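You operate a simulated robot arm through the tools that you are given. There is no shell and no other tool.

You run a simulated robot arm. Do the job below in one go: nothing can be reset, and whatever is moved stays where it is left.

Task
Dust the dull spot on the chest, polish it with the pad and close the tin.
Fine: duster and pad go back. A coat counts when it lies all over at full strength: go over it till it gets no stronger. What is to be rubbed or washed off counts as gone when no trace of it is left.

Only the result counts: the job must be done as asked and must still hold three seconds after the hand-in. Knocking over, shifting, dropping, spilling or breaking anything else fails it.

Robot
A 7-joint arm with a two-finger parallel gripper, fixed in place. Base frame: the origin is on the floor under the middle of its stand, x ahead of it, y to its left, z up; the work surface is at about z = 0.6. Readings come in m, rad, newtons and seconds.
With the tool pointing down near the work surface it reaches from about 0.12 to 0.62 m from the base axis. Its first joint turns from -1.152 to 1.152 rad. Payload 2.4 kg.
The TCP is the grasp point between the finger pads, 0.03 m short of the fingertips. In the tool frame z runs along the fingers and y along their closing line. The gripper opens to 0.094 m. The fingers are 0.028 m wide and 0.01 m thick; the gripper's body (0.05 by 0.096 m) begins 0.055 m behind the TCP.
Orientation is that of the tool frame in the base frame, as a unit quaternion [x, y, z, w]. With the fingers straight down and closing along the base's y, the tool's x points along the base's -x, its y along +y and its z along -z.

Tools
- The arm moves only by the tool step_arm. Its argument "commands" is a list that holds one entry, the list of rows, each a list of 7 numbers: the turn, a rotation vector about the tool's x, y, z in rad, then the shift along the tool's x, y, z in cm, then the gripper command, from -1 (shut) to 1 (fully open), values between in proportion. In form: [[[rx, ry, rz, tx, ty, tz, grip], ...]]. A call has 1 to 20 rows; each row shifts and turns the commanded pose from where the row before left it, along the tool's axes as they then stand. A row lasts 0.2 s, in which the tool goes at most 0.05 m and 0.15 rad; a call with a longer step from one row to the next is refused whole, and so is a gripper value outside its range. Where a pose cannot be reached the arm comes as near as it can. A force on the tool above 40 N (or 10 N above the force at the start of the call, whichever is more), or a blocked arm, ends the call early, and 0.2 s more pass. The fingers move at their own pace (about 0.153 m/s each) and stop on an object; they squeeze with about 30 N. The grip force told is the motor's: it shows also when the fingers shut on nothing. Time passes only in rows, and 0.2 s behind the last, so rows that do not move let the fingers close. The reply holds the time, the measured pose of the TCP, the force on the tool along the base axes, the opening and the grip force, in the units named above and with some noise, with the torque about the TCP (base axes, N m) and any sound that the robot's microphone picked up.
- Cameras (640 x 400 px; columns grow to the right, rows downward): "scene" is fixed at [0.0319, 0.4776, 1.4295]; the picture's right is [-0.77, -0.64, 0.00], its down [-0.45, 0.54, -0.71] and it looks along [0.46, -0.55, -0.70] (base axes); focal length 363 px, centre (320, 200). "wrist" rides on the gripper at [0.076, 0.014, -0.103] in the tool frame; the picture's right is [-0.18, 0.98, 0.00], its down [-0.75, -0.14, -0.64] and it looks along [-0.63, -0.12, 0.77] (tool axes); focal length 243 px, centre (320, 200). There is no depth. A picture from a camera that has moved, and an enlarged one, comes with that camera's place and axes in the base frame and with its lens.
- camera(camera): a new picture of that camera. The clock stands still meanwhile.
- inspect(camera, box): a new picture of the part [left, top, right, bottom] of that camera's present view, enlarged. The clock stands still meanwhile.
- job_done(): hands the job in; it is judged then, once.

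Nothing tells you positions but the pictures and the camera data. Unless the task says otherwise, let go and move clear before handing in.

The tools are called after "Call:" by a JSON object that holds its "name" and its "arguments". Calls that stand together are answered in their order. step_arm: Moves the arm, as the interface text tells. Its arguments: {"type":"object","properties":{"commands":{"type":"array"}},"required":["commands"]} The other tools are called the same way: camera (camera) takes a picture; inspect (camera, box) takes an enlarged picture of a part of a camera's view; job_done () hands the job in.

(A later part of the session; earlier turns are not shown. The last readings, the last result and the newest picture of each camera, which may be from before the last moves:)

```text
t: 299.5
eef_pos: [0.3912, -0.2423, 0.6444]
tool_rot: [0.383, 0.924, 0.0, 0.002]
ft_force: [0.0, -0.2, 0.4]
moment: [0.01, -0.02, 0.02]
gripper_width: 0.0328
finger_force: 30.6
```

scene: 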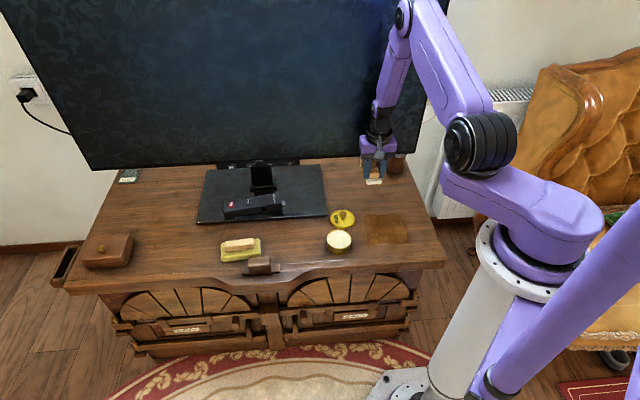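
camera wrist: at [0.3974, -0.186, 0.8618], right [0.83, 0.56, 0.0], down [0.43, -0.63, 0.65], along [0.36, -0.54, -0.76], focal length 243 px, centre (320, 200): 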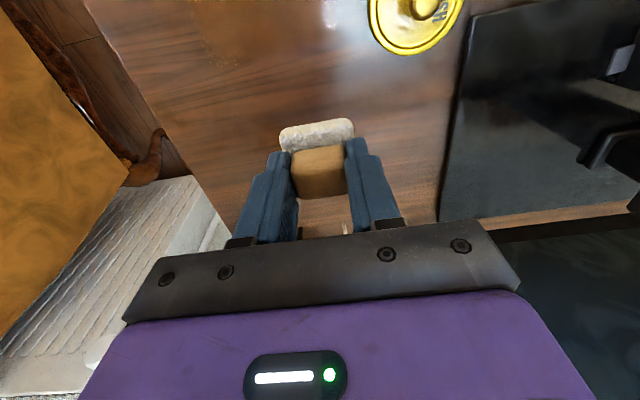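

A full second pass is done. I'll lift the pad away and compare the coat with before.

Call:
{"name": "step_arm", "arguments": {"commands": [[[0, 0, 0, 0, 0, -0.5, -1], [0, 0, 0, 0, 0, -2.0, -1], [0, 0, 0, 0, 0, -4.0, -1], [0, 0, 0, 0, 0, -4.5, -1], [0, 0, 0, -3.0, 0, -1.0, -1], [0, 0, 0, -2.5, 0, 0.0, -1], [0, 0, 0, 0, 0, 0, -1]]]}}

Call:
{"name": "inspect", "arguments": {"camera": "scene", "box": [345, 185, 430, 260]}}

Call:
{"name": "inspect", "arguments": {"camera": "scene", "box": [358, 205, 418, 248]}}

Call:
{"name": "inspect", "arguments": {"camera": "scene", "box": [364, 228, 392, 248]}}

Call:
{"name": "inspect", "arguments": {"camera": "scene", "box": [384, 228, 412, 248]}}

Call:
{"name": "inspect", "arguments": {"camera": "scene", "box": [364, 210, 392, 230]}}

Call:
{"name": "inspect", "arguments": {"camera": "scene", "box": [384, 210, 412, 230]}}

```text
t: 301.1
eef_pos: [0.429, -0.2805, 0.764]
tool_rot: [0.382, 0.924, -0.001, 0.003]
ft_force: [0.7, 0.6, -1.0]
moment: [-0.01, 0.02, 0.02]
gripper_width: 0.0326
finger_force: 29.9
```

```text
5.33 times, centred on (388, 222) of scene
camera zoom: at [0.0319, 0.4776, 1.4295], right [-0.77, -0.64, 0.0], down [-0.45, 0.54, -0.71], along [0.46, -0.55, -0.7], focal length 1936 px, centre (-40, 80)
```

zoom: 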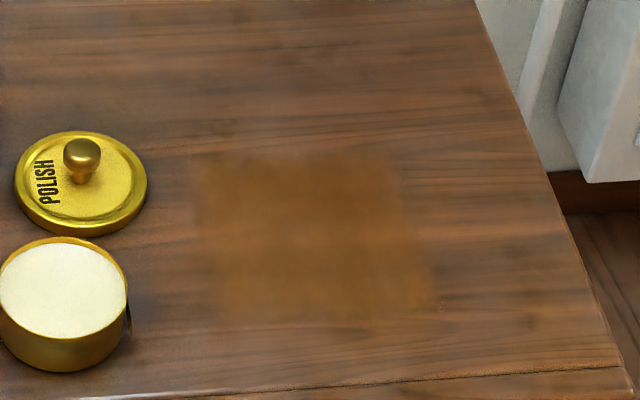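

```text
9.30 times, centred on (388, 226) of scene
camera zoom: at [0.0319, 0.4776, 1.4295], right [-0.77, -0.64, 0.0], down [-0.45, 0.54, -0.71], along [0.46, -0.55, -0.7], focal length 3376 px, centre (-313, -46)
```

zoom: 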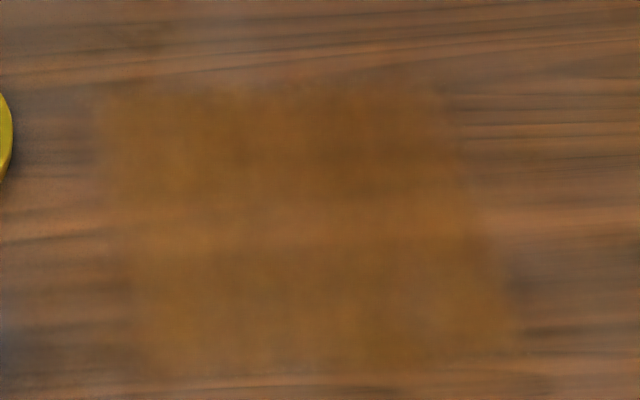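

```text
16.00 times, centred on (378, 238) of scene
camera zoom: at [0.0319, 0.4776, 1.4295], right [-0.77, -0.64, 0.0], down [-0.45, 0.54, -0.71], along [0.46, -0.55, -0.7], focal length 5807 px, centre (-608, -408)
```

zoom: 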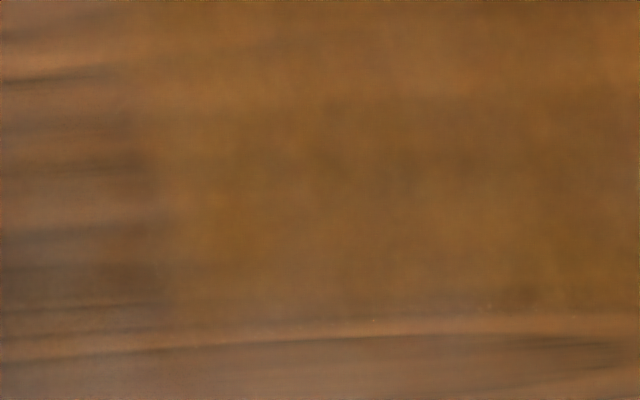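

```text
16.00 times, centred on (398, 238) of scene
camera zoom: at [0.0319, 0.4776, 1.4295], right [-0.77, -0.64, 0.0], down [-0.45, 0.54, -0.71], along [0.46, -0.55, -0.7], focal length 5807 px, centre (-928, -408)
```

zoom: 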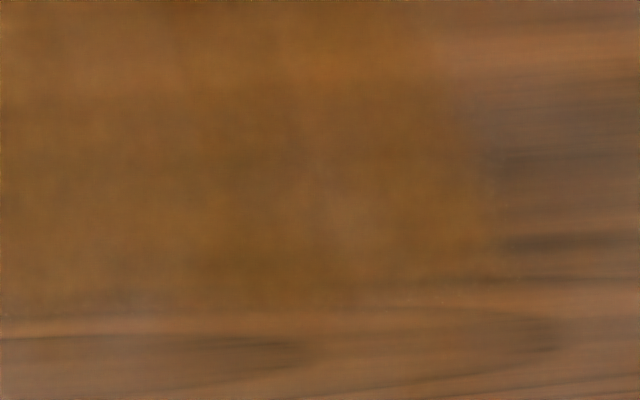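

```text
16.00 times, centred on (378, 220) of scene
camera zoom: at [0.0319, 0.4776, 1.4295], right [-0.77, -0.64, 0.0], down [-0.45, 0.54, -0.71], along [0.46, -0.55, -0.7], focal length 5807 px, centre (-608, -120)
```

zoom: 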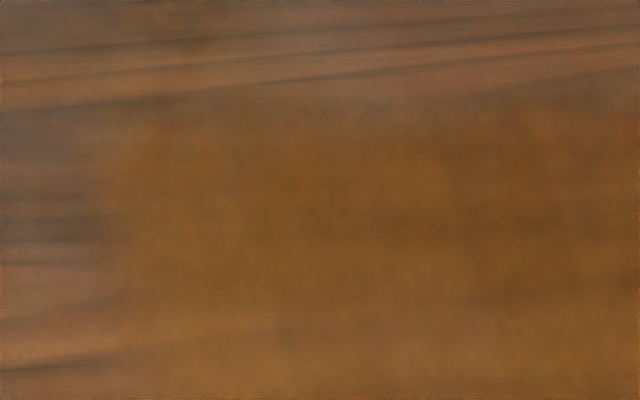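

```text
16.00 times, centred on (398, 220) of scene
camera zoom: at [0.0319, 0.4776, 1.4295], right [-0.77, -0.64, 0.0], down [-0.45, 0.54, -0.71], along [0.46, -0.55, -0.7], focal length 5807 px, centre (-928, -120)
```

zoom: 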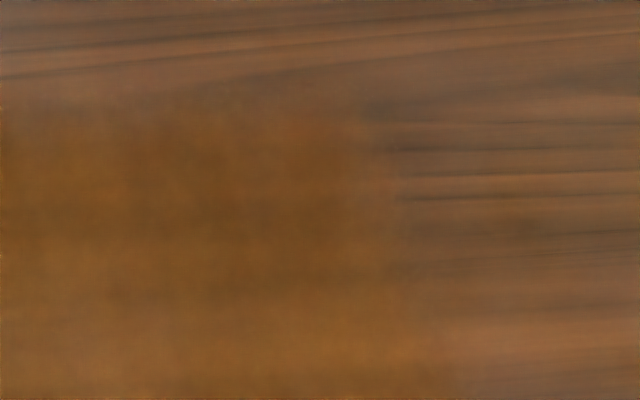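

The coat looks the same before and after this last pass, so it seems saturated. I'll view it from a different angle with the wrist camera to be sure there are no weak patches, especially at the far edge.

Call:
{"name": "step_arm", "arguments": {"commands": [[[0, 0, 0, 2.0, 0, -1.5, -1], [0, 0, 0, 3.5, 0, -2.0, -1], [0, 0, 0, 4.0, 0, -2.0, -1], [0, 0, 0, 4.0, 0, -1.5, -1], [0, 0, 0, 4.0, 0, 0, -1], [0, 0, 0, 3.5, 0, 0, -1], [0, 0, 0, 2.5, 0, 0, -1], [0, 0, 0, 0, 0, 0, -1]]]}}

Call:
{"name": "camera", "arguments": {"camera": "wrist"}}

Call:
{"name": "inspect", "arguments": {"camera": "wrist", "box": [180, 100, 460, 260]}}

```text
t: 302.9
eef_pos: [0.2628, -0.1148, 0.8324]
tool_rot: [0.382, 0.924, 0.0, 0.004]
ft_force: [0.4, 0.2, 0.6]
moment: [-0.02, -0.02, -0.01]
gripper_width: 0.0328
finger_force: 30.0
```

```text
taken
camera wrist: at [0.2189, -0.0497, 0.9359], right [0.82, 0.57, 0.0], down [0.43, -0.63, 0.65], along [0.37, -0.53, -0.76], focal length 243 px, centre (320, 200)
```

wrist: 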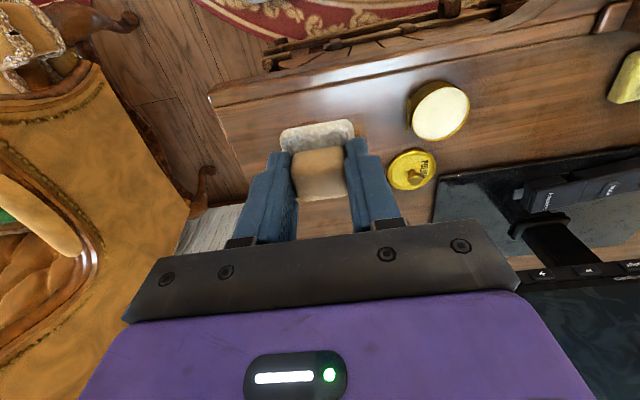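

```text
2.29 times, centred on (320, 180) of wrist
camera zoom: at [0.2189, -0.0497, 0.9359], right [0.82, 0.57, 0.0], down [0.43, -0.63, 0.65], along [0.37, -0.53, -0.76], focal length 555 px, centre (320, 246)
```

zoom: 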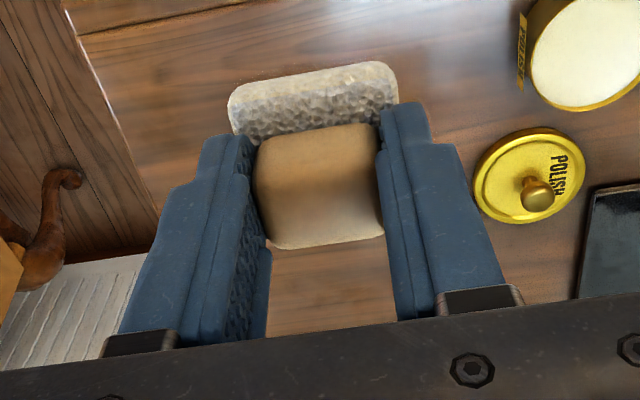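

Call:
{"name": "step_arm", "arguments": {"commands": [[[0, 0, 0, 0, -2.5, 0, -1], [0, 0, 0, 0.5, -3.0, 0, -1], [0, 0, 0, 0.5, -3.0, 0, -1], [0, 0, 0, 0, -2.0, 0, -1], [0, 0, 0, 0, 0, 0, -1]]]}}

Call:
{"name": "camera", "arguments": {"camera": "wrist"}}

Call:
{"name": "inspect", "arguments": {"camera": "wrist", "box": [340, 80, 500, 220]}}

```text
t: 304.1
eef_pos: [0.1816, -0.1825, 0.8322]
tool_rot: [0.383, 0.924, 0.0, 0.003]
ft_force: [0.2, -0.1, -0.1]
moment: [-0.01, 0.0, -0.01]
gripper_width: 0.0328
finger_force: 28.8
```

```text
taken
camera wrist: at [0.1368, -0.1168, 0.9334], right [0.83, 0.56, 0.0], down [0.43, -0.63, 0.65], along [0.37, -0.53, -0.76], focal length 243 px, centre (320, 200)
```

wrist: 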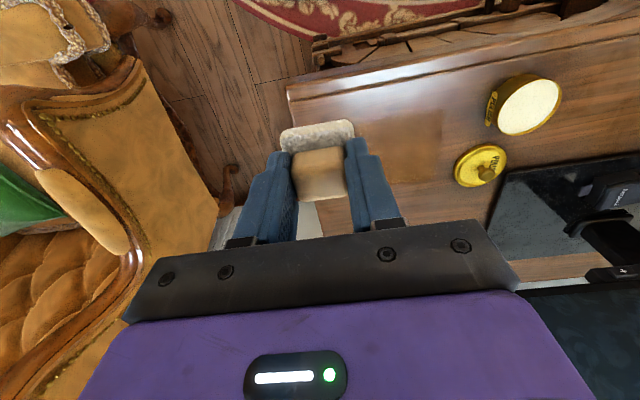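

```text
2.86 times, centred on (420, 150) of wrist
camera zoom: at [0.1368, -0.1168, 0.9334], right [0.83, 0.56, 0.0], down [0.43, -0.63, 0.65], along [0.37, -0.53, -0.76], focal length 693 px, centre (34, 343)
```

zoom: 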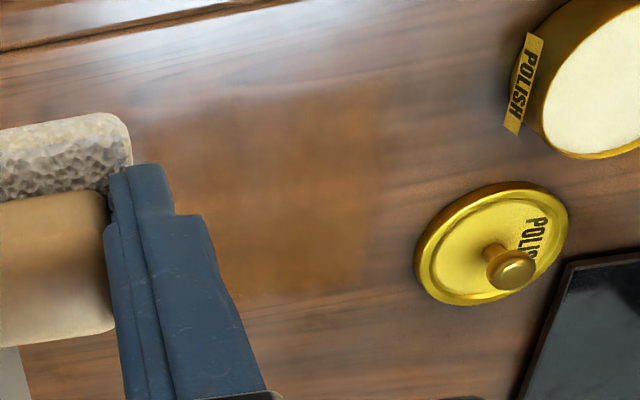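

The coat is even from this side too. As a saturation test, I'll rub only the centre several more times and see whether it becomes any darker than its surroundings.

Call:
{"name": "step_arm", "arguments": {"commands": [[[0, 0.006, 0, -2.0, 1.0, 0, -1], [0, 0, 0, -3.5, 1.5, 1.5, -1], [0, 0, 0, -4.0, 1.5, 3.0, -1], [0, 0, 0, -3.5, 1.5, 3.5, -1], [0, 0, 0, 0, 0, 4.0, -1], [0, 0, 0, 0, 0, 3.5, -1], [0, 0, 0, 0, 0, 2.0, -1], [0, 0, 0, 0, 0, 0.7, -1], [0, 0, 0, 0, 0, 0, -1]]]}}

```text
refused: row 3 steps farther than a row can; nothing moved
```

Call:
{"name": "step_arm", "arguments": {"commands": [[[0, 0.006, 0, -2.0, 1.0, 0, -1], [0, 0, 0, -3.5, 1.5, 1.0, -1], [0, 0, 0, -4.0, 1.5, 2.0, -1], [0, 0, 0, -3.5, 1.5, 2.5, -1], [0, 0, 0, 0, 0, 4.0, -1], [0, 0, 0, 0, 0, 4.0, -1], [0, 0, 0, 0, 0, 3.0, -1], [0, 0, 0, 0, 0, 1.5, -1], [0, 0, 0, 0, 0, 0.5, -1], [0, 0, 0, 0, 0, 0, -1]]]}}

```text
t: 306.3
eef_pos: [0.313, -0.2341, 0.6471]
tool_rot: [0.383, 0.924, 0.0, 0.001]
ft_force: [0.3, 0.4, -1.0]
moment: [0.0, 0.03, -0.01]
gripper_width: 0.0328
finger_force: 29.7
```

Call:
{"name": "step_arm", "arguments": {"commands": [[[0, 0, 0, 0, 1.0, 0.2, -1], [0, 0, 0, 0, 0, 0.1, -1], [0, 0, 0, 0, 0, 0.03, -1], [0, 0, 0, 0, 0, 0, -1]]]}}

Call:
{"name": "step_arm", "arguments": {"commands": [[[0, 0, 0, 0, 0, 0.03, -1], [0, 0, 0, 0, 0, 0, -1]]]}}

```text
t: 307.3
eef_pos: [0.3198, -0.2268, 0.6443]
tool_rot: [0.383, 0.924, 0.0, 0.0]
ft_force: [-2.1, 3.9, 22.2]
moment: [-0.09, -0.06, -0.02]
gripper_width: 0.0329
finger_force: 30.0
```

```text
t: 307.9
eef_pos: [0.3205, -0.2277, 0.6436]
tool_rot: [0.383, 0.924, 0.0, 0.001]
ft_force: [-1.2, 1.9, 11.7]
moment: [-0.15, -0.01, 0.01]
gripper_width: 0.0328
finger_force: 29.8
stopped in row 2: the force on the tool passed its limit at 41 N (the readings are from after the stop); the commanded pose is now the measured one
```

Call:
{"name": "step_arm", "arguments": {"commands": [[[0, 0, 0, 0, 1.0, 0, -1], [0, 0, 0, 0, 1.0, 0, -1], [0, 0, 0, 0, 1.0, 0, -1], [0, 0, 0, 0, -1.0, 0, -1], [0, 0, 0, 0, -1.0, 0, -1], [0, 0, 0, 0, -1.0, 0, -1]]]}}

Call:
{"name": "step_arm", "arguments": {"commands": [[[0, 0, 0, 0, 1.0, 0, -1], [0, 0, 0, 0, 1.0, 0, -1], [0, 0, 0, 0, 1.0, 0, -1], [0, 0, 0, 0, -1.0, 0, -1], [0, 0, 0, 0, -1.0, 0, -1], [0, 0, 0, 0, -1.0, 0, -1]]]}}

Call:
{"name": "step_arm", "arguments": {"commands": [[[0, 0, 0, 0, 1.0, 0, -1], [0, 0, 0, 0, 1.0, 0, -1], [0, 0, 0, 0, 1.0, 0, -1], [0, 0, 0, 0, -1.0, 0, -1], [0, 0, 0, 0, -1.0, 0, -1], [0, 0, 0, 0, -1.0, 0, -1]]]}}

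```text
t: 309.3
eef_pos: [0.3218, -0.2278, 0.6422]
tool_rot: [0.383, 0.924, 0.0, 0.001]
ft_force: [9.8, 9.7, 33.5]
moment: [0.2, -0.38, 0.05]
gripper_width: 0.0326
finger_force: 29.4
```

```text
t: 310.5
eef_pos: [0.3321, -0.2172, 0.6434]
tool_rot: [0.379, 0.925, 0.0, 0.002]
ft_force: [-2.4, 1.2, 13.5]
moment: [-0.02, 0.23, 0.0]
gripper_width: 0.0329
finger_force: 30.3
stopped in row 5: the force on the tool passed its limit at 47 N (the readings are from after the stop); the commanded pose is now the measured one
```

```text
t: 311.9
eef_pos: [0.3324, -0.2157, 0.6428]
tool_rot: [0.379, 0.925, -0.001, 0.002]
ft_force: [1.7, 2.2, 7.7]
moment: [0.09, 0.0, -0.06]
gripper_width: 0.0329
finger_force: 30.1
```

The centre got several extra passes at good pressure. I'll lift and compare its colour with its surroundings.

Call:
{"name": "step_arm", "arguments": {"commands": [[[0, 0, 0, 0, 0, -0.5, -1], [0, 0, 0, 0, 0, -2.0, -1], [0, 0, 0, 0, 0, -4.0, -1], [0, 0, 0, 0, 0, -4.5, -1], [0, 0, 0, -3.0, 0, -1.0, -1], [0, 0, 0, -4.0, 0, 0.0, -1], [0, 0, 0, -3.5, 0, 0.0, -1], [0, 0, 0, 0, 0, 0, -1]]]}}

Call:
{"name": "inspect", "arguments": {"camera": "scene", "box": [345, 185, 430, 260]}}

Call:
{"name": "inspect", "arguments": {"camera": "scene", "box": [358, 205, 418, 248]}}

Call:
{"name": "camera", "arguments": {"camera": "scene"}}

```text
t: 313.7
eef_pos: [0.4056, -0.2928, 0.763]
tool_rot: [0.38, 0.925, 0.001, 0.001]
ft_force: [-0.3, 0.4, -0.7]
moment: [0.0, -0.05, 0.02]
gripper_width: 0.0328
finger_force: 30.1
```

```text
5.33 times, centred on (388, 222) of scene
camera zoom: at [0.0319, 0.4776, 1.4295], right [-0.77, -0.64, 0.0], down [-0.45, 0.54, -0.71], along [0.46, -0.55, -0.7], focal length 1936 px, centre (-40, 80)
```

zoom: 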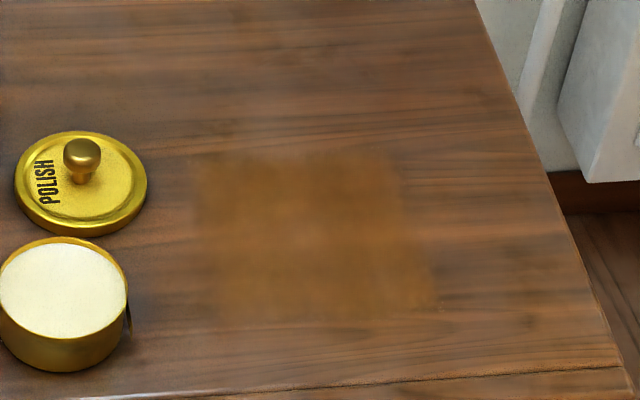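

```text
9.30 times, centred on (388, 226) of scene
camera zoom: at [0.0319, 0.4776, 1.4295], right [-0.77, -0.64, 0.0], down [-0.45, 0.54, -0.71], along [0.46, -0.55, -0.7], focal length 3376 px, centre (-313, -46)
```

zoom: 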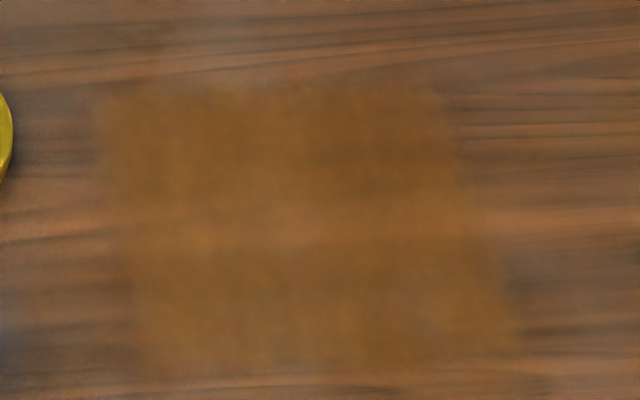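

```text
taken
```

scene: 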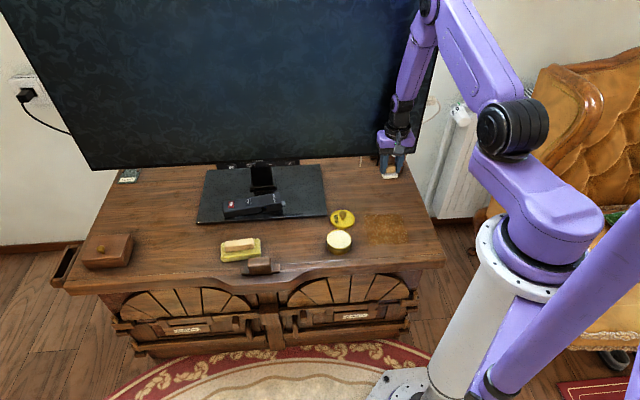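

Extra rubbing made no visible difference, so the coat is at full strength, and the tin and lid are still in place. Now I'll carry the pad back to its home.

Call:
{"name": "step_arm", "arguments": {"commands": [[[0, 0, 0.007, 0.8, 1.6, 0, -1], [0, 0, 0, 1.5, 3.0, 0, -1], [0, 0, 0, 1.8, 3.7, 0, -1], [0, 0, 0, 1.8, 3.7, 0, -1], [0, 0, 0, 1.8, 3.7, 0, -1], [0, 0, 0, 1.8, 3.7, 0, -1], [0, 0, 0, 1.8, 3.7, 0, -1], [0, 0, 0, 1.7, 3.4, 0, -1], [0, 0, 0, 1.3, 2.7, 0, -1], [0, 0, 0, 0.8, 1.5, 0, -1], [0, 0, 0, 0.4, 0.8, 0, -1], [0, 0, 0, 0, 0, 0, -1], [0, 0, 0, 0, 0, 0, -1]]]}}

Call:
{"name": "inspect", "arguments": {"camera": "scene", "box": [250, 205, 340, 270]}}

Call:
{"name": "camera", "arguments": {"camera": "wrist"}}

```text
t: 316.5
eef_pos: [0.5188, 0.0412, 0.7621]
tool_rot: [0.382, 0.924, 0.0, 0.002]
ft_force: [-0.3, -0.6, -0.1]
moment: [-0.01, 0.02, 0.04]
gripper_width: 0.0328
finger_force: 30.3
```

```text
6.15 times, centred on (295, 238) of scene
camera zoom: at [0.0319, 0.4776, 1.4295], right [-0.77, -0.64, 0.0], down [-0.45, 0.54, -0.71], along [0.46, -0.55, -0.7], focal length 2234 px, centre (474, -31)
```

zoom: 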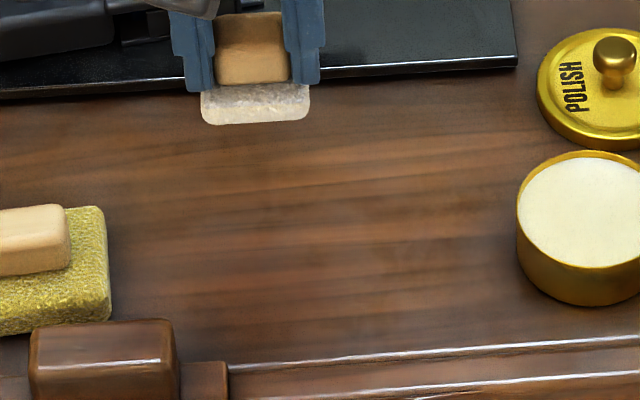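

```text
taken
camera wrist: at [0.4753, 0.1068, 0.8653], right [0.83, 0.56, 0.0], down [0.43, -0.63, 0.64], along [0.37, -0.53, -0.77], focal length 243 px, centre (320, 200)
```

wrist: 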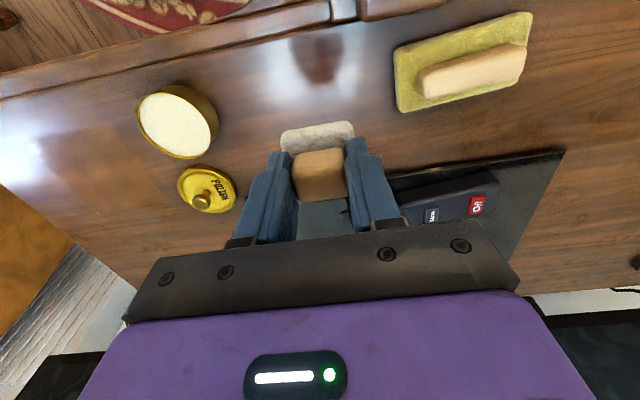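

Call:
{"name": "step_arm", "arguments": {"commands": [[[0, 0.003, 0, 0.05, -0.19, 0, -1], [0, 0, 0, 0, 0, 3.5, -1], [0, 0, 0, 0, 0, 3.5, -1], [0, 0, 0, 0, 0, 2.5, -1], [0, 0, 0, 0, 0, 1.5, -1], [0, 0, 0, 0, 0, 0.3, -1], [0, 0, 0, 0, 0, 0, -1]]]}}

Call:
{"name": "inspect", "arguments": {"camera": "scene", "box": [250, 205, 340, 270]}}

```text
t: 318.1
eef_pos: [0.5177, 0.0408, 0.65]
tool_rot: [0.383, 0.924, 0.0, 0.0]
ft_force: [0.0, -0.1, -0.9]
moment: [0.04, 0.0, 0.01]
gripper_width: 0.0328
finger_force: 30.3
```

```text
6.15 times, centred on (295, 238) of scene
camera zoom: at [0.0319, 0.4776, 1.4295], right [-0.77, -0.64, 0.0], down [-0.45, 0.54, -0.71], along [0.46, -0.55, -0.7], focal length 2234 px, centre (474, -31)
```

zoom: 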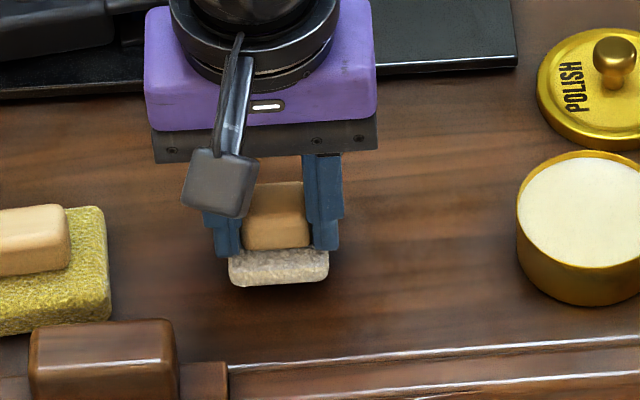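

Call:
{"name": "step_arm", "arguments": {"commands": [[[0, 0, 0, 0, 0, 0.3, -1], [0, 0, 0, 0, 0, 0.2, -1], [0, 0, 0, 0, 0, 0, -1]]]}}

Call:
{"name": "inspect", "arguments": {"camera": "scene", "box": [250, 205, 340, 270]}}

```text
t: 318.9
eef_pos: [0.5176, 0.0406, 0.6454]
tool_rot: [0.383, 0.924, -0.001, 0.001]
ft_force: [0.6, 0.1, -0.3]
moment: [-0.02, -0.02, -0.03]
gripper_width: 0.0328
finger_force: 30.6
```

```text
6.15 times, centred on (295, 238) of scene
camera zoom: at [0.0319, 0.4776, 1.4295], right [-0.77, -0.64, 0.0], down [-0.45, 0.54, -0.71], along [0.46, -0.55, -0.7], focal length 2234 px, centre (474, -31)
```

zoom: 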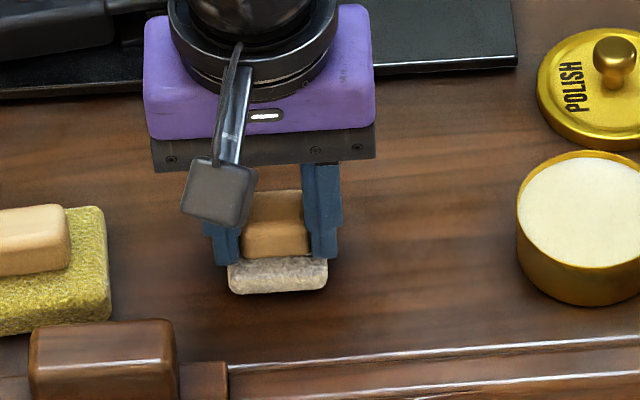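

The pad is about 3 mm further back than it was, so I'll correct that and then lower to contact.

Call:
{"name": "step_arm", "arguments": {"commands": [[[0, 0, 0, 0.33, -0.04, 0, -1], [0, 0, 0, 0, 0, 0.1, -1], [0, 0, 0, 0, 0, 0.05, -1], [0, 0, 0, 0, 0, 0, -1]]]}}

Call:
{"name": "step_arm", "arguments": {"commands": [[[0, 0, 0, 0, 0, 0.04, -1], [0, 0, 0, 0, 0, 0, -1]]]}}

```text
t: 319.9
eef_pos: [0.5161, 0.0434, 0.6431]
tool_rot: [0.383, 0.924, 0.001, 0.001]
ft_force: [-1.2, -0.3, 3.5]
moment: [-0.05, 0.08, 0.0]
gripper_width: 0.0328
finger_force: 30.3
```

```text
t: 320.5
eef_pos: [0.5141, 0.0434, 0.6436]
tool_rot: [0.383, 0.924, 0.001, 0.001]
ft_force: [-4.3, 0.8, 19.3]
moment: [-0.1, 0.14, -0.02]
gripper_width: 0.0328
finger_force: 30.3
```

Call:
{"name": "inspect", "arguments": {"camera": "scene", "box": [250, 205, 340, 270]}}

```text
6.15 times, centred on (295, 238) of scene
camera zoom: at [0.0315, 0.4776, 1.4295], right [-0.77, -0.64, 0.0], down [-0.45, 0.54, -0.71], along [0.46, -0.55, -0.7], focal length 2234 px, centre (474, -31)
```

zoom: 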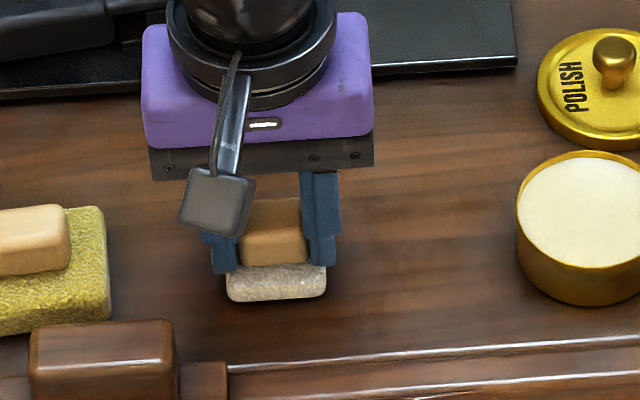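

The pad sits within about 1 mm of its original place. I'll ease off, release it and rise.

Call:
{"name": "step_arm", "arguments": {"commands": [[[0, 0, 0, 0, 0, -0.03, -1], [0, 0, 0, 0, 0, 0, -0.2], [0, 0, 0, 0, 0, 0, 0.0], [0, 0, 0, 0, 0, 0, 0.1], [0, 0, 0, 0, 0, -0.5, 0.1], [0, 0, 0, 0, 0, -1.5, 0.1], [0, 0, 0, 0, 0, -3.0, 0.1], [0, 0, 0, 0, 0, -4.0, 0.1], [0, 0, 0, 0, 0, -4.0, 0.1], [0, 0, 0, 0, 0, 0, 0.1]]]}}

Call:
{"name": "inspect", "arguments": {"camera": "scene", "box": [250, 205, 340, 270]}}

Call:
{"name": "inspect", "arguments": {"camera": "scene", "box": [200, 190, 440, 300]}}

```text
t: 322.7
eef_pos: [0.5139, 0.0436, 0.7746]
tool_rot: [0.382, 0.924, 0.001, 0.001]
ft_force: [-0.4, -0.2, -0.4]
moment: [-0.01, -0.01, 0.03]
gripper_width: 0.0516
finger_force: 0.0
```

```text
6.15 times, centred on (295, 238) of scene
camera zoom: at [0.0319, 0.4776, 1.4295], right [-0.77, -0.64, 0.0], down [-0.45, 0.54, -0.71], along [0.46, -0.55, -0.7], focal length 2234 px, centre (474, -31)
```

zoom: 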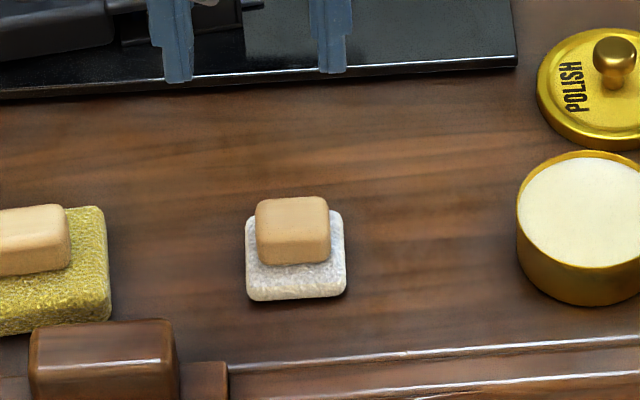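

```text
2.67 times, centred on (320, 245) of scene
camera zoom: at [0.0319, 0.4776, 1.4295], right [-0.77, -0.64, 0.0], down [-0.45, 0.54, -0.71], along [0.46, -0.55, -0.7], focal length 968 px, centre (320, 80)
```

zoom: 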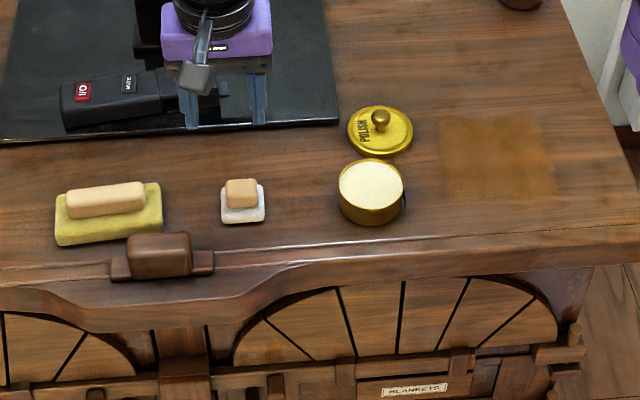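

The pad got dragged about 9 mm sideways by a finger as it opened, because the fingertips were resting on its base. I'll regrip it a bit higher, with the fingers opened wider, let the closing recentre it, and release without downward pressure.

Call:
{"name": "step_arm", "arguments": {"commands": [[[0, 0, 0, 0, -0.1, 0, 0.5], [0, 0, 0, 0, 0, 0, 0.5], [0, 0, 0, 0, 0, 3.5, 0.5], [0, 0, 0, 0, 0, 3.5, 0.5], [0, 0, 0, 0, 0, 3.0, 0.5], [0, 0, 0, 0, 0, 1.5, 0.5], [0, 0, 0, 0, 0, 0.7, 0.5], [0, 0, 0, 0, 0, 0, 0.5]]]}}

Call:
{"name": "inspect", "arguments": {"camera": "scene", "box": [250, 205, 340, 270]}}

Call:
{"name": "inspect", "arguments": {"camera": "wrist", "box": [190, 0, 450, 180]}}

```text
t: 324.5
eef_pos: [0.5142, 0.0433, 0.6529]
tool_rot: [0.382, 0.924, 0.0, 0.0]
ft_force: [-0.1, 0.7, 0.1]
moment: [0.0, 0.02, 0.01]
gripper_width: 0.0705
finger_force: 0.0
```

```text
6.15 times, centred on (295, 238) of scene
camera zoom: at [0.0319, 0.4776, 1.4295], right [-0.77, -0.64, 0.0], down [-0.45, 0.54, -0.71], along [0.46, -0.55, -0.7], focal length 2234 px, centre (474, -31)
```

zoom: 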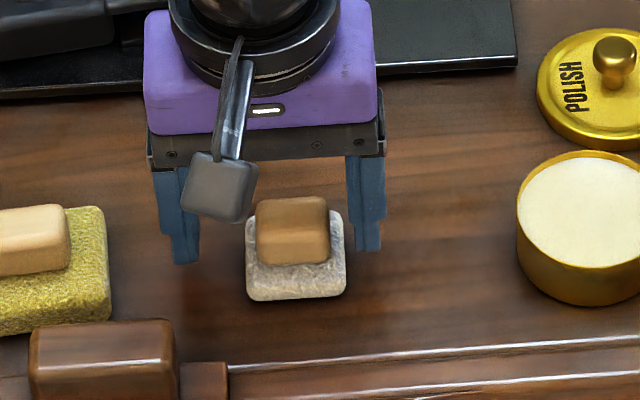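

```text
2.22 times, centred on (320, 90) of wrist
camera zoom: at [0.4705, 0.107, 0.7554], right [0.83, 0.56, 0.0], down [0.43, -0.63, 0.64], along [0.36, -0.53, -0.77], focal length 539 px, centre (320, 444)
```

zoom: 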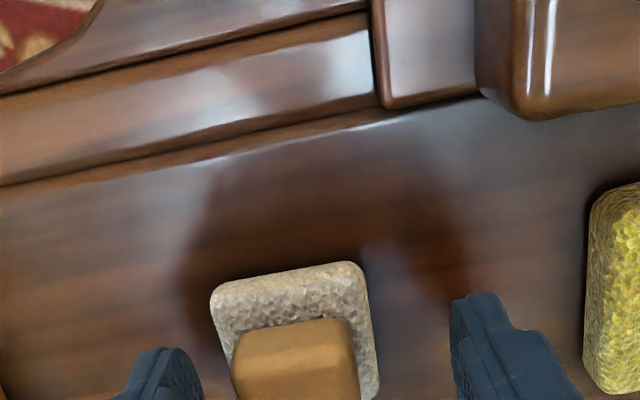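

Call:
{"name": "step_arm", "arguments": {"commands": [[[0, 0, 0, 0, 0, 0.2, 0.4], [0, 0, 0, 0, 0, 0, 0.2], [0, 0, 0, 0, 0, 0, 0.0], [0, 0, 0, 0, 0, 0, -0.1], [0, 0, 0, 0, 0, 0, -0.2], [0, 0, 0, 0, 0, 0, -0.27], [0, 0, 0, 0, 0, 0, -0.27]]]}}

Call:
{"name": "inspect", "arguments": {"camera": "scene", "box": [250, 205, 340, 270]}}

```text
t: 326.1
eef_pos: [0.5132, 0.0421, 0.6496]
tool_rot: [0.383, 0.924, 0.002, 0.0]
ft_force: [0.1, -0.2, -0.2]
moment: [-0.03, -0.04, 0.01]
gripper_width: 0.0343
finger_force: 0.0
```

```text
6.15 times, centred on (295, 238) of scene
camera zoom: at [0.0319, 0.4776, 1.4295], right [-0.77, -0.64, 0.0], down [-0.45, 0.54, -0.71], along [0.46, -0.55, -0.7], focal length 2234 px, centre (474, -31)
```

zoom: 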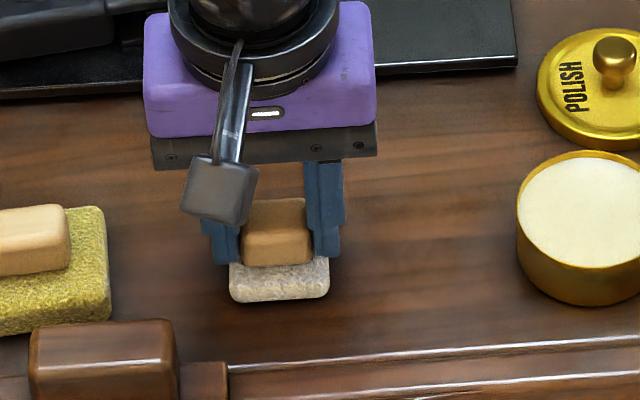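

The pad is now right at its original spot. I'll open the fingers and rise.

Call:
{"name": "step_arm", "arguments": {"commands": [[[0, 0, 0, 0, 0, 0, -0.1], [0, 0, 0, 0, 0, 0, 0.1], [0, 0, 0, 0, 0, 0, 0.3], [0, 0, 0, 0, 0, -0.5, 0.3], [0, 0, 0, 0, 0, -1.5, 0.3], [0, 0, 0, 0, 0, -3.0, 0.3], [0, 0, 0, 0, 0, -4.0, 0.3], [0, 0, 0, 0, 0, -4.0, 0.3], [0, 0, 0, 0, 0, 0, 0.3]]]}}

Call:
{"name": "inspect", "arguments": {"camera": "scene", "box": [250, 205, 340, 270]}}

```text
t: 328.1
eef_pos: [0.5112, 0.0433, 0.7809]
tool_rot: [0.383, 0.924, 0.001, 0.0]
ft_force: [0.3, -0.3, 0.3]
moment: [-0.01, -0.02, 0.02]
gripper_width: 0.0613
finger_force: 0.1
```

```text
6.15 times, centred on (295, 238) of scene
camera zoom: at [0.0319, 0.4776, 1.4295], right [-0.77, -0.64, 0.0], down [-0.45, 0.54, -0.71], along [0.46, -0.55, -0.7], focal length 2234 px, centre (474, -31)
```

zoom: 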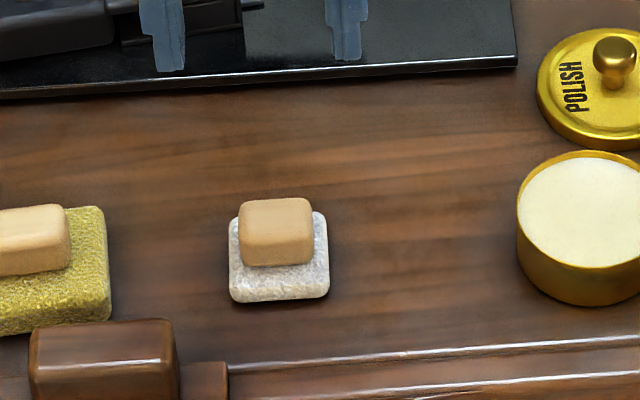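

The pad is home. Next is the lid: I'll turn the gripper back to straight and move above the lid's knob.

Call:
{"name": "step_arm", "arguments": {"commands": [[[0, 0, -0.131, 0, 0, 0, 0.17], [0, 0, -0.131, 0, 0, 0, 0.17], [0, 0, -0.131, 0, 0, 0, 0.17], [0, 0, -0.131, 0, 0, 0, 0.17], [0, 0, -0.131, 0, 0, 0, 0.17], [0, 0, -0.131, 0, 0, 0, 0.17], [0, 0, 0, 0.5, -2.0, 0, 0.17], [0, 0, 0, 0.9, -3.4, 0, 0.17], [0, 0, 0, 0.9, -3.5, 0, 0.17], [0, 0, 0, 0.9, -3.5, 0, 0.17], [0, 0, 0, 0.9, -3.2, 0, 0.17], [0, 0, 0, 0.6, -2.1, 0, 0.17], [0, 0, 0, 0.3, -1.2, 0, 0.17], [0, 0, 0, 0, 0, 0, 0.17], [0, 0, 0, 0, 0, 0, 0.17]]]}}

Call:
{"name": "camera", "arguments": {"camera": "wrist"}}

Call:
{"name": "inspect", "arguments": {"camera": "wrist", "box": [230, 0, 470, 150]}}

Call:
{"name": "inspect", "arguments": {"camera": "scene", "box": [310, 195, 370, 260]}}

```text
t: 331.3
eef_pos: [0.4642, -0.1461, 0.7801]
tool_rot: [-0.001, 1.0, 0.001, 0.002]
ft_force: [0.8, -0.9, -0.5]
moment: [0.02, 0.0, 0.03]
gripper_width: 0.055
finger_force: 0.0
```

```text
taken
camera wrist: at [0.3895, -0.1321, 0.8833], right [0.18, 0.98, 0.0], down [0.75, -0.14, 0.64], along [0.63, -0.12, -0.77], focal length 243 px, centre (320, 200)
```

wrist: 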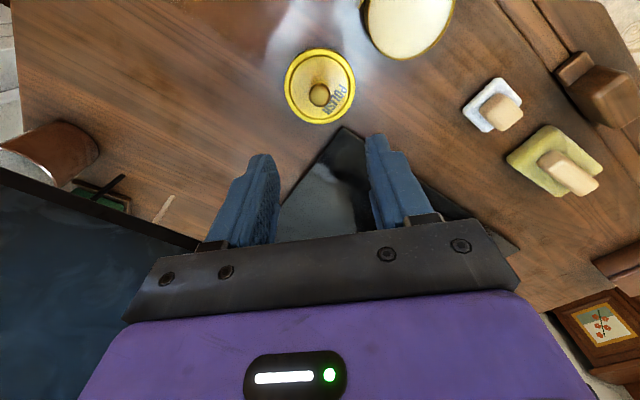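

```text
2.67 times, centred on (350, 75) of wrist
camera zoom: at [0.3895, -0.1321, 0.8833], right [0.18, 0.98, 0.0], down [0.75, -0.14, 0.64], along [0.63, -0.12, -0.77], focal length 647 px, centre (240, 533)
```

zoom: 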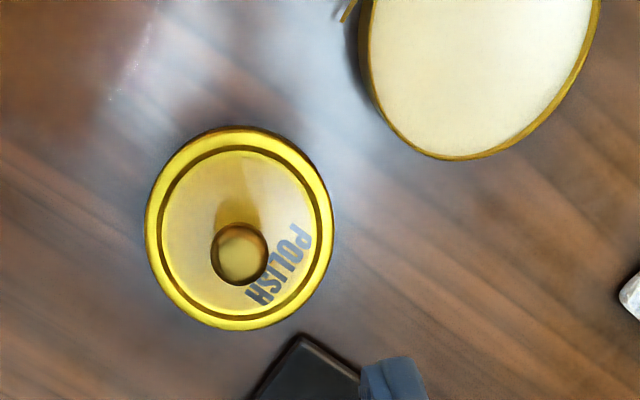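

```text
6.15 times, centred on (340, 228) of scene
camera zoom: at [0.0319, 0.4776, 1.4295], right [-0.77, -0.64, 0.0], down [-0.45, 0.54, -0.71], along [0.46, -0.55, -0.7], focal length 2234 px, centre (197, 31)
```

zoom: 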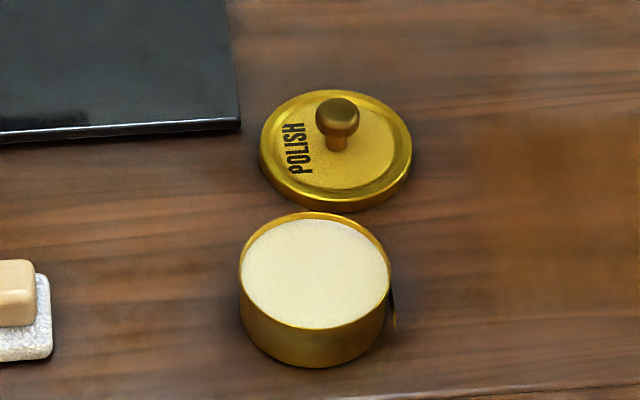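

The lid's knob is at about (0.462, -0.146). I'll correct slightly and go down over it.

Call:
{"name": "step_arm", "arguments": {"commands": [[[0.002, 0.004, 0, 0.2, 0, 0, 0.17], [0, 0, 0, 0, 0, 3.5, 0.17], [0, 0, 0, 0, 0, 3.5, 0.17], [0, 0, 0, 0, 0, 2.5, 0.17], [0, 0, 0, 0, 0, 1.5, 0.17], [0, 0, 0, 0, 0, 0.5, 0.17], [0, 0, 0, 0, 0, 0, 0.17]]]}}

Call:
{"name": "inspect", "arguments": {"camera": "wrist", "box": [190, 0, 450, 180]}}

Call:
{"name": "inspect", "arguments": {"camera": "scene", "box": [310, 185, 370, 250]}}

```text
t: 332.9
eef_pos: [0.4625, -0.1471, 0.6647]
tool_rot: [0.0, 1.0, 0.001, -0.002]
ft_force: [0.1, -0.5, 0.1]
moment: [-0.01, 0.02, -0.05]
gripper_width: 0.0549
finger_force: 0.0
```

```text
2.22 times, centred on (320, 90) of wrist
camera zoom: at [0.387, -0.1314, 0.7685], right [0.18, 0.98, 0.0], down [0.76, -0.14, 0.64], along [0.63, -0.12, -0.77], focal length 539 px, centre (320, 444)
```

zoom: 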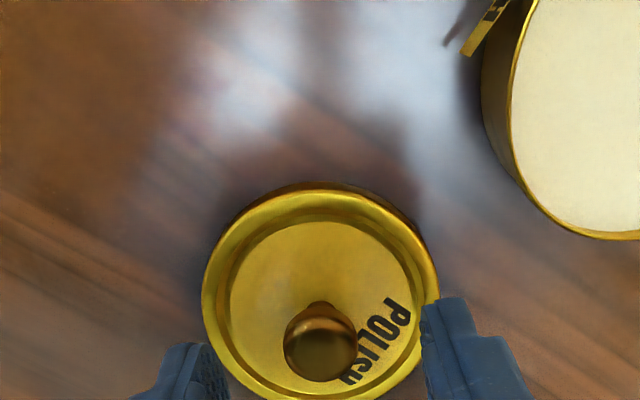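

```text
6.15 times, centred on (340, 218) of scene
camera zoom: at [0.0319, 0.4776, 1.4295], right [-0.77, -0.64, 0.0], down [-0.45, 0.54, -0.71], along [0.46, -0.55, -0.7], focal length 2234 px, centre (197, 92)
```

zoom: 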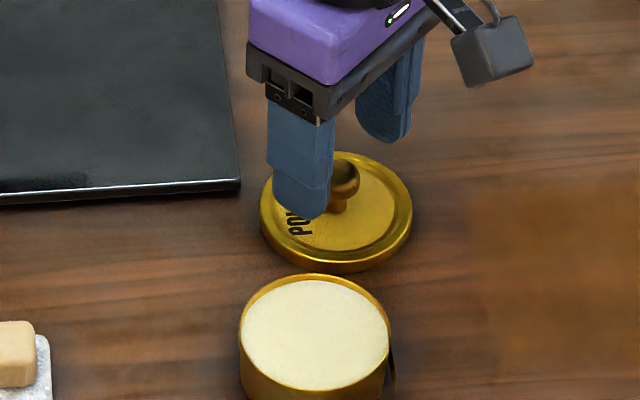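

Call:
{"name": "step_arm", "arguments": {"commands": [[[0, 0, 0, 0.05, 0, 0.7, 0.17], [0, 0, 0, 0, 0, 0.5, 0.17], [0, 0, 0, 0, 0, 0.15, 0.17], [0, 0, 0, 0, 0, 0, 0.17], [0, 0, 0, 0, 0, 0, -0.1], [0, 0, 0, 0, 0, 0, -0.4], [0, 0, 0, 0, 0, 0, -1], [0, 0, 0, 0, 0, 0, -1], [0, 0, 0, 0, 0, 0, -1]]]}}

Call:
{"name": "inspect", "arguments": {"camera": "scene", "box": [310, 185, 370, 250]}}

```text
t: 334.9
eef_pos: [0.4618, -0.1477, 0.6516]
tool_rot: [-0.001, 1.0, 0.0, -0.001]
ft_force: [0.2, 0.5, -0.3]
moment: [-0.01, 0.03, 0.0]
gripper_width: 0.02
finger_force: 29.5
```

```text
6.15 times, centred on (340, 218) of scene
camera zoom: at [0.0319, 0.4776, 1.4295], right [-0.77, -0.64, 0.0], down [-0.45, 0.54, -0.71], along [0.46, -0.55, -0.7], focal length 2234 px, centre (197, 92)
```

zoom: 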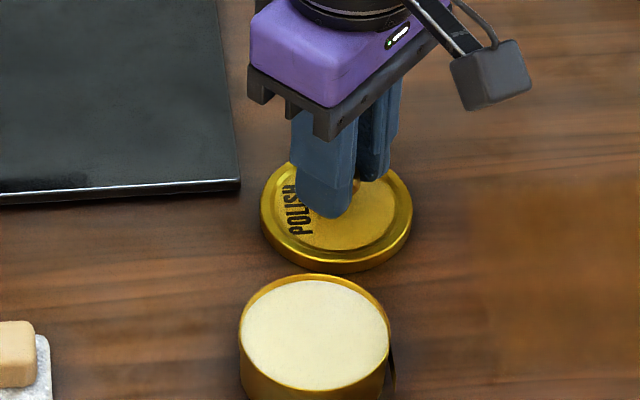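

The knob is gripped. I'll lift the lid, carry it over the tin and check alignment just above the rim.

Call:
{"name": "step_arm", "arguments": {"commands": [[[0, 0, 0, 0, 0, -0.5, -1], [0, 0, 0, 0, 0, -1.5, -1], [0, 0, 0, 0, 0, -3.5, -1], [0, 0, 0, 0, 0, -4.0, -1], [0, 0, 0, 0.8, 1.3, -1.5, -1], [0, 0, 0, 1.6, 2.7, 0, -1], [0, 0, 0, 1.6, 2.7, 0, -1], [0, 0, 0, 1.2, 2.03, 0, -1], [0, 0, 0, 0, 0, 0, -1], [0, 0, 0, 0, 0, 0, -1]]]}}

Call:
{"name": "inspect", "arguments": {"camera": "scene", "box": [310, 185, 370, 260]}}

Call:
{"name": "inspect", "arguments": {"camera": "wrist", "box": [220, 40, 420, 210]}}

```text
t: 337.1
eef_pos: [0.4086, -0.0585, 0.7621]
tool_rot: [0.0, 1.0, 0.0, -0.001]
ft_force: [1.3, 0.6, -0.2]
moment: [0.0, 0.0, 0.01]
gripper_width: 0.0204
finger_force: 30.1
```

```text
5.33 times, centred on (340, 222) of scene
camera zoom: at [0.0319, 0.4776, 1.4295], right [-0.77, -0.64, 0.0], down [-0.45, 0.54, -0.71], along [0.46, -0.55, -0.7], focal length 1936 px, centre (213, 80)
```

zoom: 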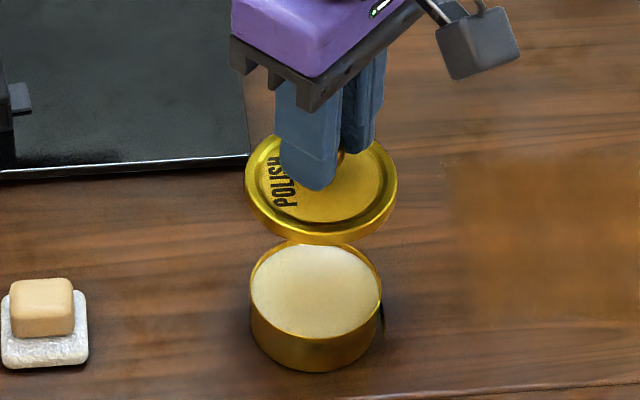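

```text
2.35 times, centred on (320, 125) of wrist
camera zoom: at [0.3334, -0.0439, 0.8654], right [0.18, 0.98, 0.0], down [0.76, -0.14, 0.64], along [0.63, -0.12, -0.77], focal length 571 px, centre (320, 376)
```

zoom: 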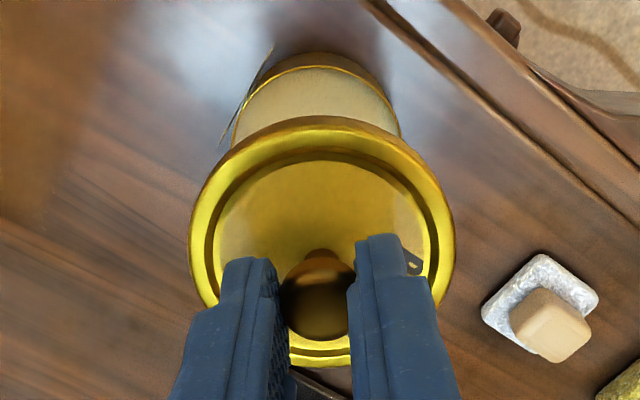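

Call:
{"name": "step_arm", "arguments": {"commands": [[[0, 0, 0, -0.13, -0.1, 0, -1], [0, 0, 0, 0, 0, 2.5, -1], [0, 0, 0, 0, 0, 2.5, -1], [0, 0, 0, 0, 0, 1.5, -1], [0, 0, 0, 0, 0, 0.5, -1], [0, 0, 0, 0, 0, 0, -1], [0, 0, 0, 0, 0, 0, -1]]]}}

Call:
{"name": "inspect", "arguments": {"camera": "scene", "box": [310, 205, 370, 260]}}

Call:
{"name": "inspect", "arguments": {"camera": "wrist", "box": [220, 40, 420, 210]}}

```text
t: 338.7
eef_pos: [0.4111, -0.0601, 0.6911]
tool_rot: [0.0, 1.0, 0.001, -0.001]
ft_force: [-0.7, 0.0, 0.2]
moment: [0.01, 0.0, 0.02]
gripper_width: 0.0201
finger_force: 29.9
```

```text
7.27 times, centred on (340, 232) of scene
camera zoom: at [0.0319, 0.4776, 1.4295], right [-0.77, -0.64, 0.0], down [-0.45, 0.54, -0.71], along [0.46, -0.55, -0.7], focal length 2640 px, centre (174, -36)
```

zoom: 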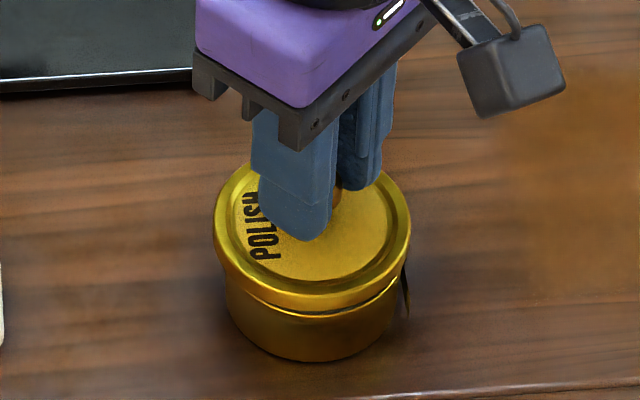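

```text
2.35 times, centred on (320, 125) of wrist
camera zoom: at [0.3347, -0.0442, 0.7942], right [0.18, 0.98, 0.0], down [0.76, -0.14, 0.64], along [0.63, -0.12, -0.77], focal length 571 px, centre (320, 376)
```

zoom: 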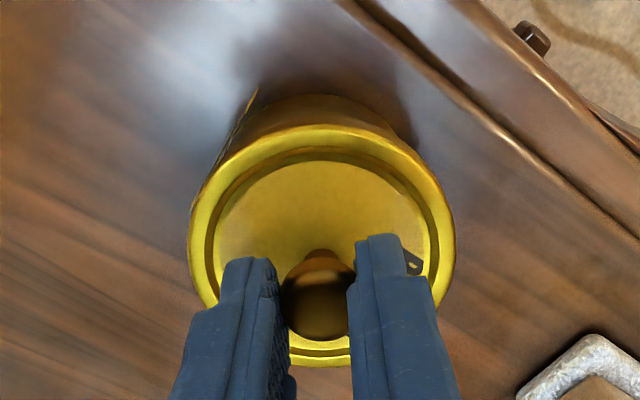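

The lid is well aligned above the rim. I'll lower it slowly, watching the force.

Call:
{"name": "step_arm", "arguments": {"commands": [[[0, 0, 0, 0, 0, 0.3, -1], [0, 0, 0, 0, 0, 0.2, -1], [0, 0, 0, 0, 0, 0.1, -1], [0, 0, 0, 0, 0, 0, -1]]]}}

Call:
{"name": "step_arm", "arguments": {"commands": [[[0, 0, 0, 0, 0, 0.1, -1], [0, 0, 0, 0, 0, 0.1, -1], [0, 0, 0, 0, 0, 0, -1]]]}}

Call:
{"name": "inspect", "arguments": {"camera": "scene", "box": [310, 205, 370, 260]}}

```text
t: 339.7
eef_pos: [0.4093, -0.0601, 0.6851]
tool_rot: [-0.001, 1.0, 0.0, -0.001]
ft_force: [-0.1, -0.1, -0.2]
moment: [0.03, 0.04, -0.04]
gripper_width: 0.0199
finger_force: 30.4
```

```text
t: 340.5
eef_pos: [0.4096, -0.0593, 0.6833]
tool_rot: [-0.001, 1.0, 0.0, -0.001]
ft_force: [0.2, -0.6, -0.4]
moment: [-0.01, -0.05, 0.0]
gripper_width: 0.0201
finger_force: 30.4
```

```text
7.27 times, centred on (340, 232) of scene
camera zoom: at [0.0319, 0.4776, 1.4295], right [-0.77, -0.64, 0.0], down [-0.45, 0.54, -0.71], along [0.46, -0.55, -0.7], focal length 2640 px, centre (174, -36)
```

zoom: 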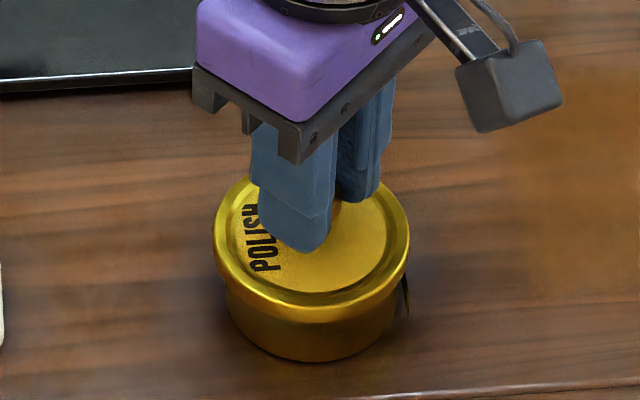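

Call:
{"name": "step_arm", "arguments": {"commands": [[[0, 0, 0, 0, 0, 0.15, -1], [0, 0, 0, 0, 0, 0.15, -1], [0, 0, 0, 0, 0, 0, -1]]]}}

Call:
{"name": "step_arm", "arguments": {"commands": [[[0, 0, 0, 0, 0, 0.1, -1], [0, 0, 0, 0, 0, 0.1, -1], [0, 0, 0, 0, 0, 0, -1]]]}}

Call:
{"name": "step_arm", "arguments": {"commands": [[[0, 0, 0, 0, 0, 0.1, -1], [0, 0, 0, 0, 0, 0.1, -1], [0, 0, 0, 0, 0, 0, -1]]]}}

Call:
{"name": "inspect", "arguments": {"camera": "scene", "box": [310, 205, 370, 260]}}

```text
t: 341.3
eef_pos: [0.4117, -0.0609, 0.6808]
tool_rot: [-0.001, 1.0, 0.0, -0.001]
ft_force: [0.8, -0.4, -0.4]
moment: [0.02, 0.02, 0.01]
gripper_width: 0.02
finger_force: 29.9
```

```text
t: 342.1
eef_pos: [0.4109, -0.0596, 0.6784]
tool_rot: [-0.001, 1.0, 0.001, -0.001]
ft_force: [0.2, 0.2, -0.2]
moment: [0.0, -0.01, 0.01]
gripper_width: 0.0198
finger_force: 30.4
```

```text
t: 342.9
eef_pos: [0.4108, -0.0611, 0.6743]
tool_rot: [0.0, 1.0, 0.0, -0.002]
ft_force: [-3.4, -4.6, 8.4]
moment: [-0.04, 0.13, 0.05]
gripper_width: 0.0202
finger_force: 29.8
heard: snap
```

```text
7.27 times, centred on (340, 232) of scene
camera zoom: at [0.0317, 0.4776, 1.4295], right [-0.77, -0.64, 0.0], down [-0.45, 0.54, -0.71], along [0.46, -0.55, -0.7], focal length 2640 px, centre (174, -36)
```

zoom: 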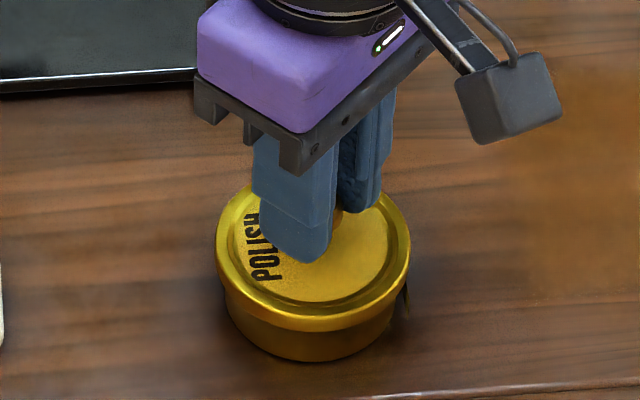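

A snap was heard as the lid seated, at the original height (0.674). I'll press a touch more to confirm it's fully down.

Call:
{"name": "step_arm", "arguments": {"commands": [[[0, 0, 0, 0, 0, 0.04, -1], [0, 0, 0, 0, 0, 0, -1]]]}}

```text
t: 343.5
eef_pos: [0.4107, -0.0609, 0.6766]
tool_rot: [0.001, 1.0, 0.0, -0.001]
ft_force: [-6.2, -10.4, 20.0]
moment: [-0.2, 0.11, -0.04]
gripper_width: 0.0201
finger_force: 30.0
```

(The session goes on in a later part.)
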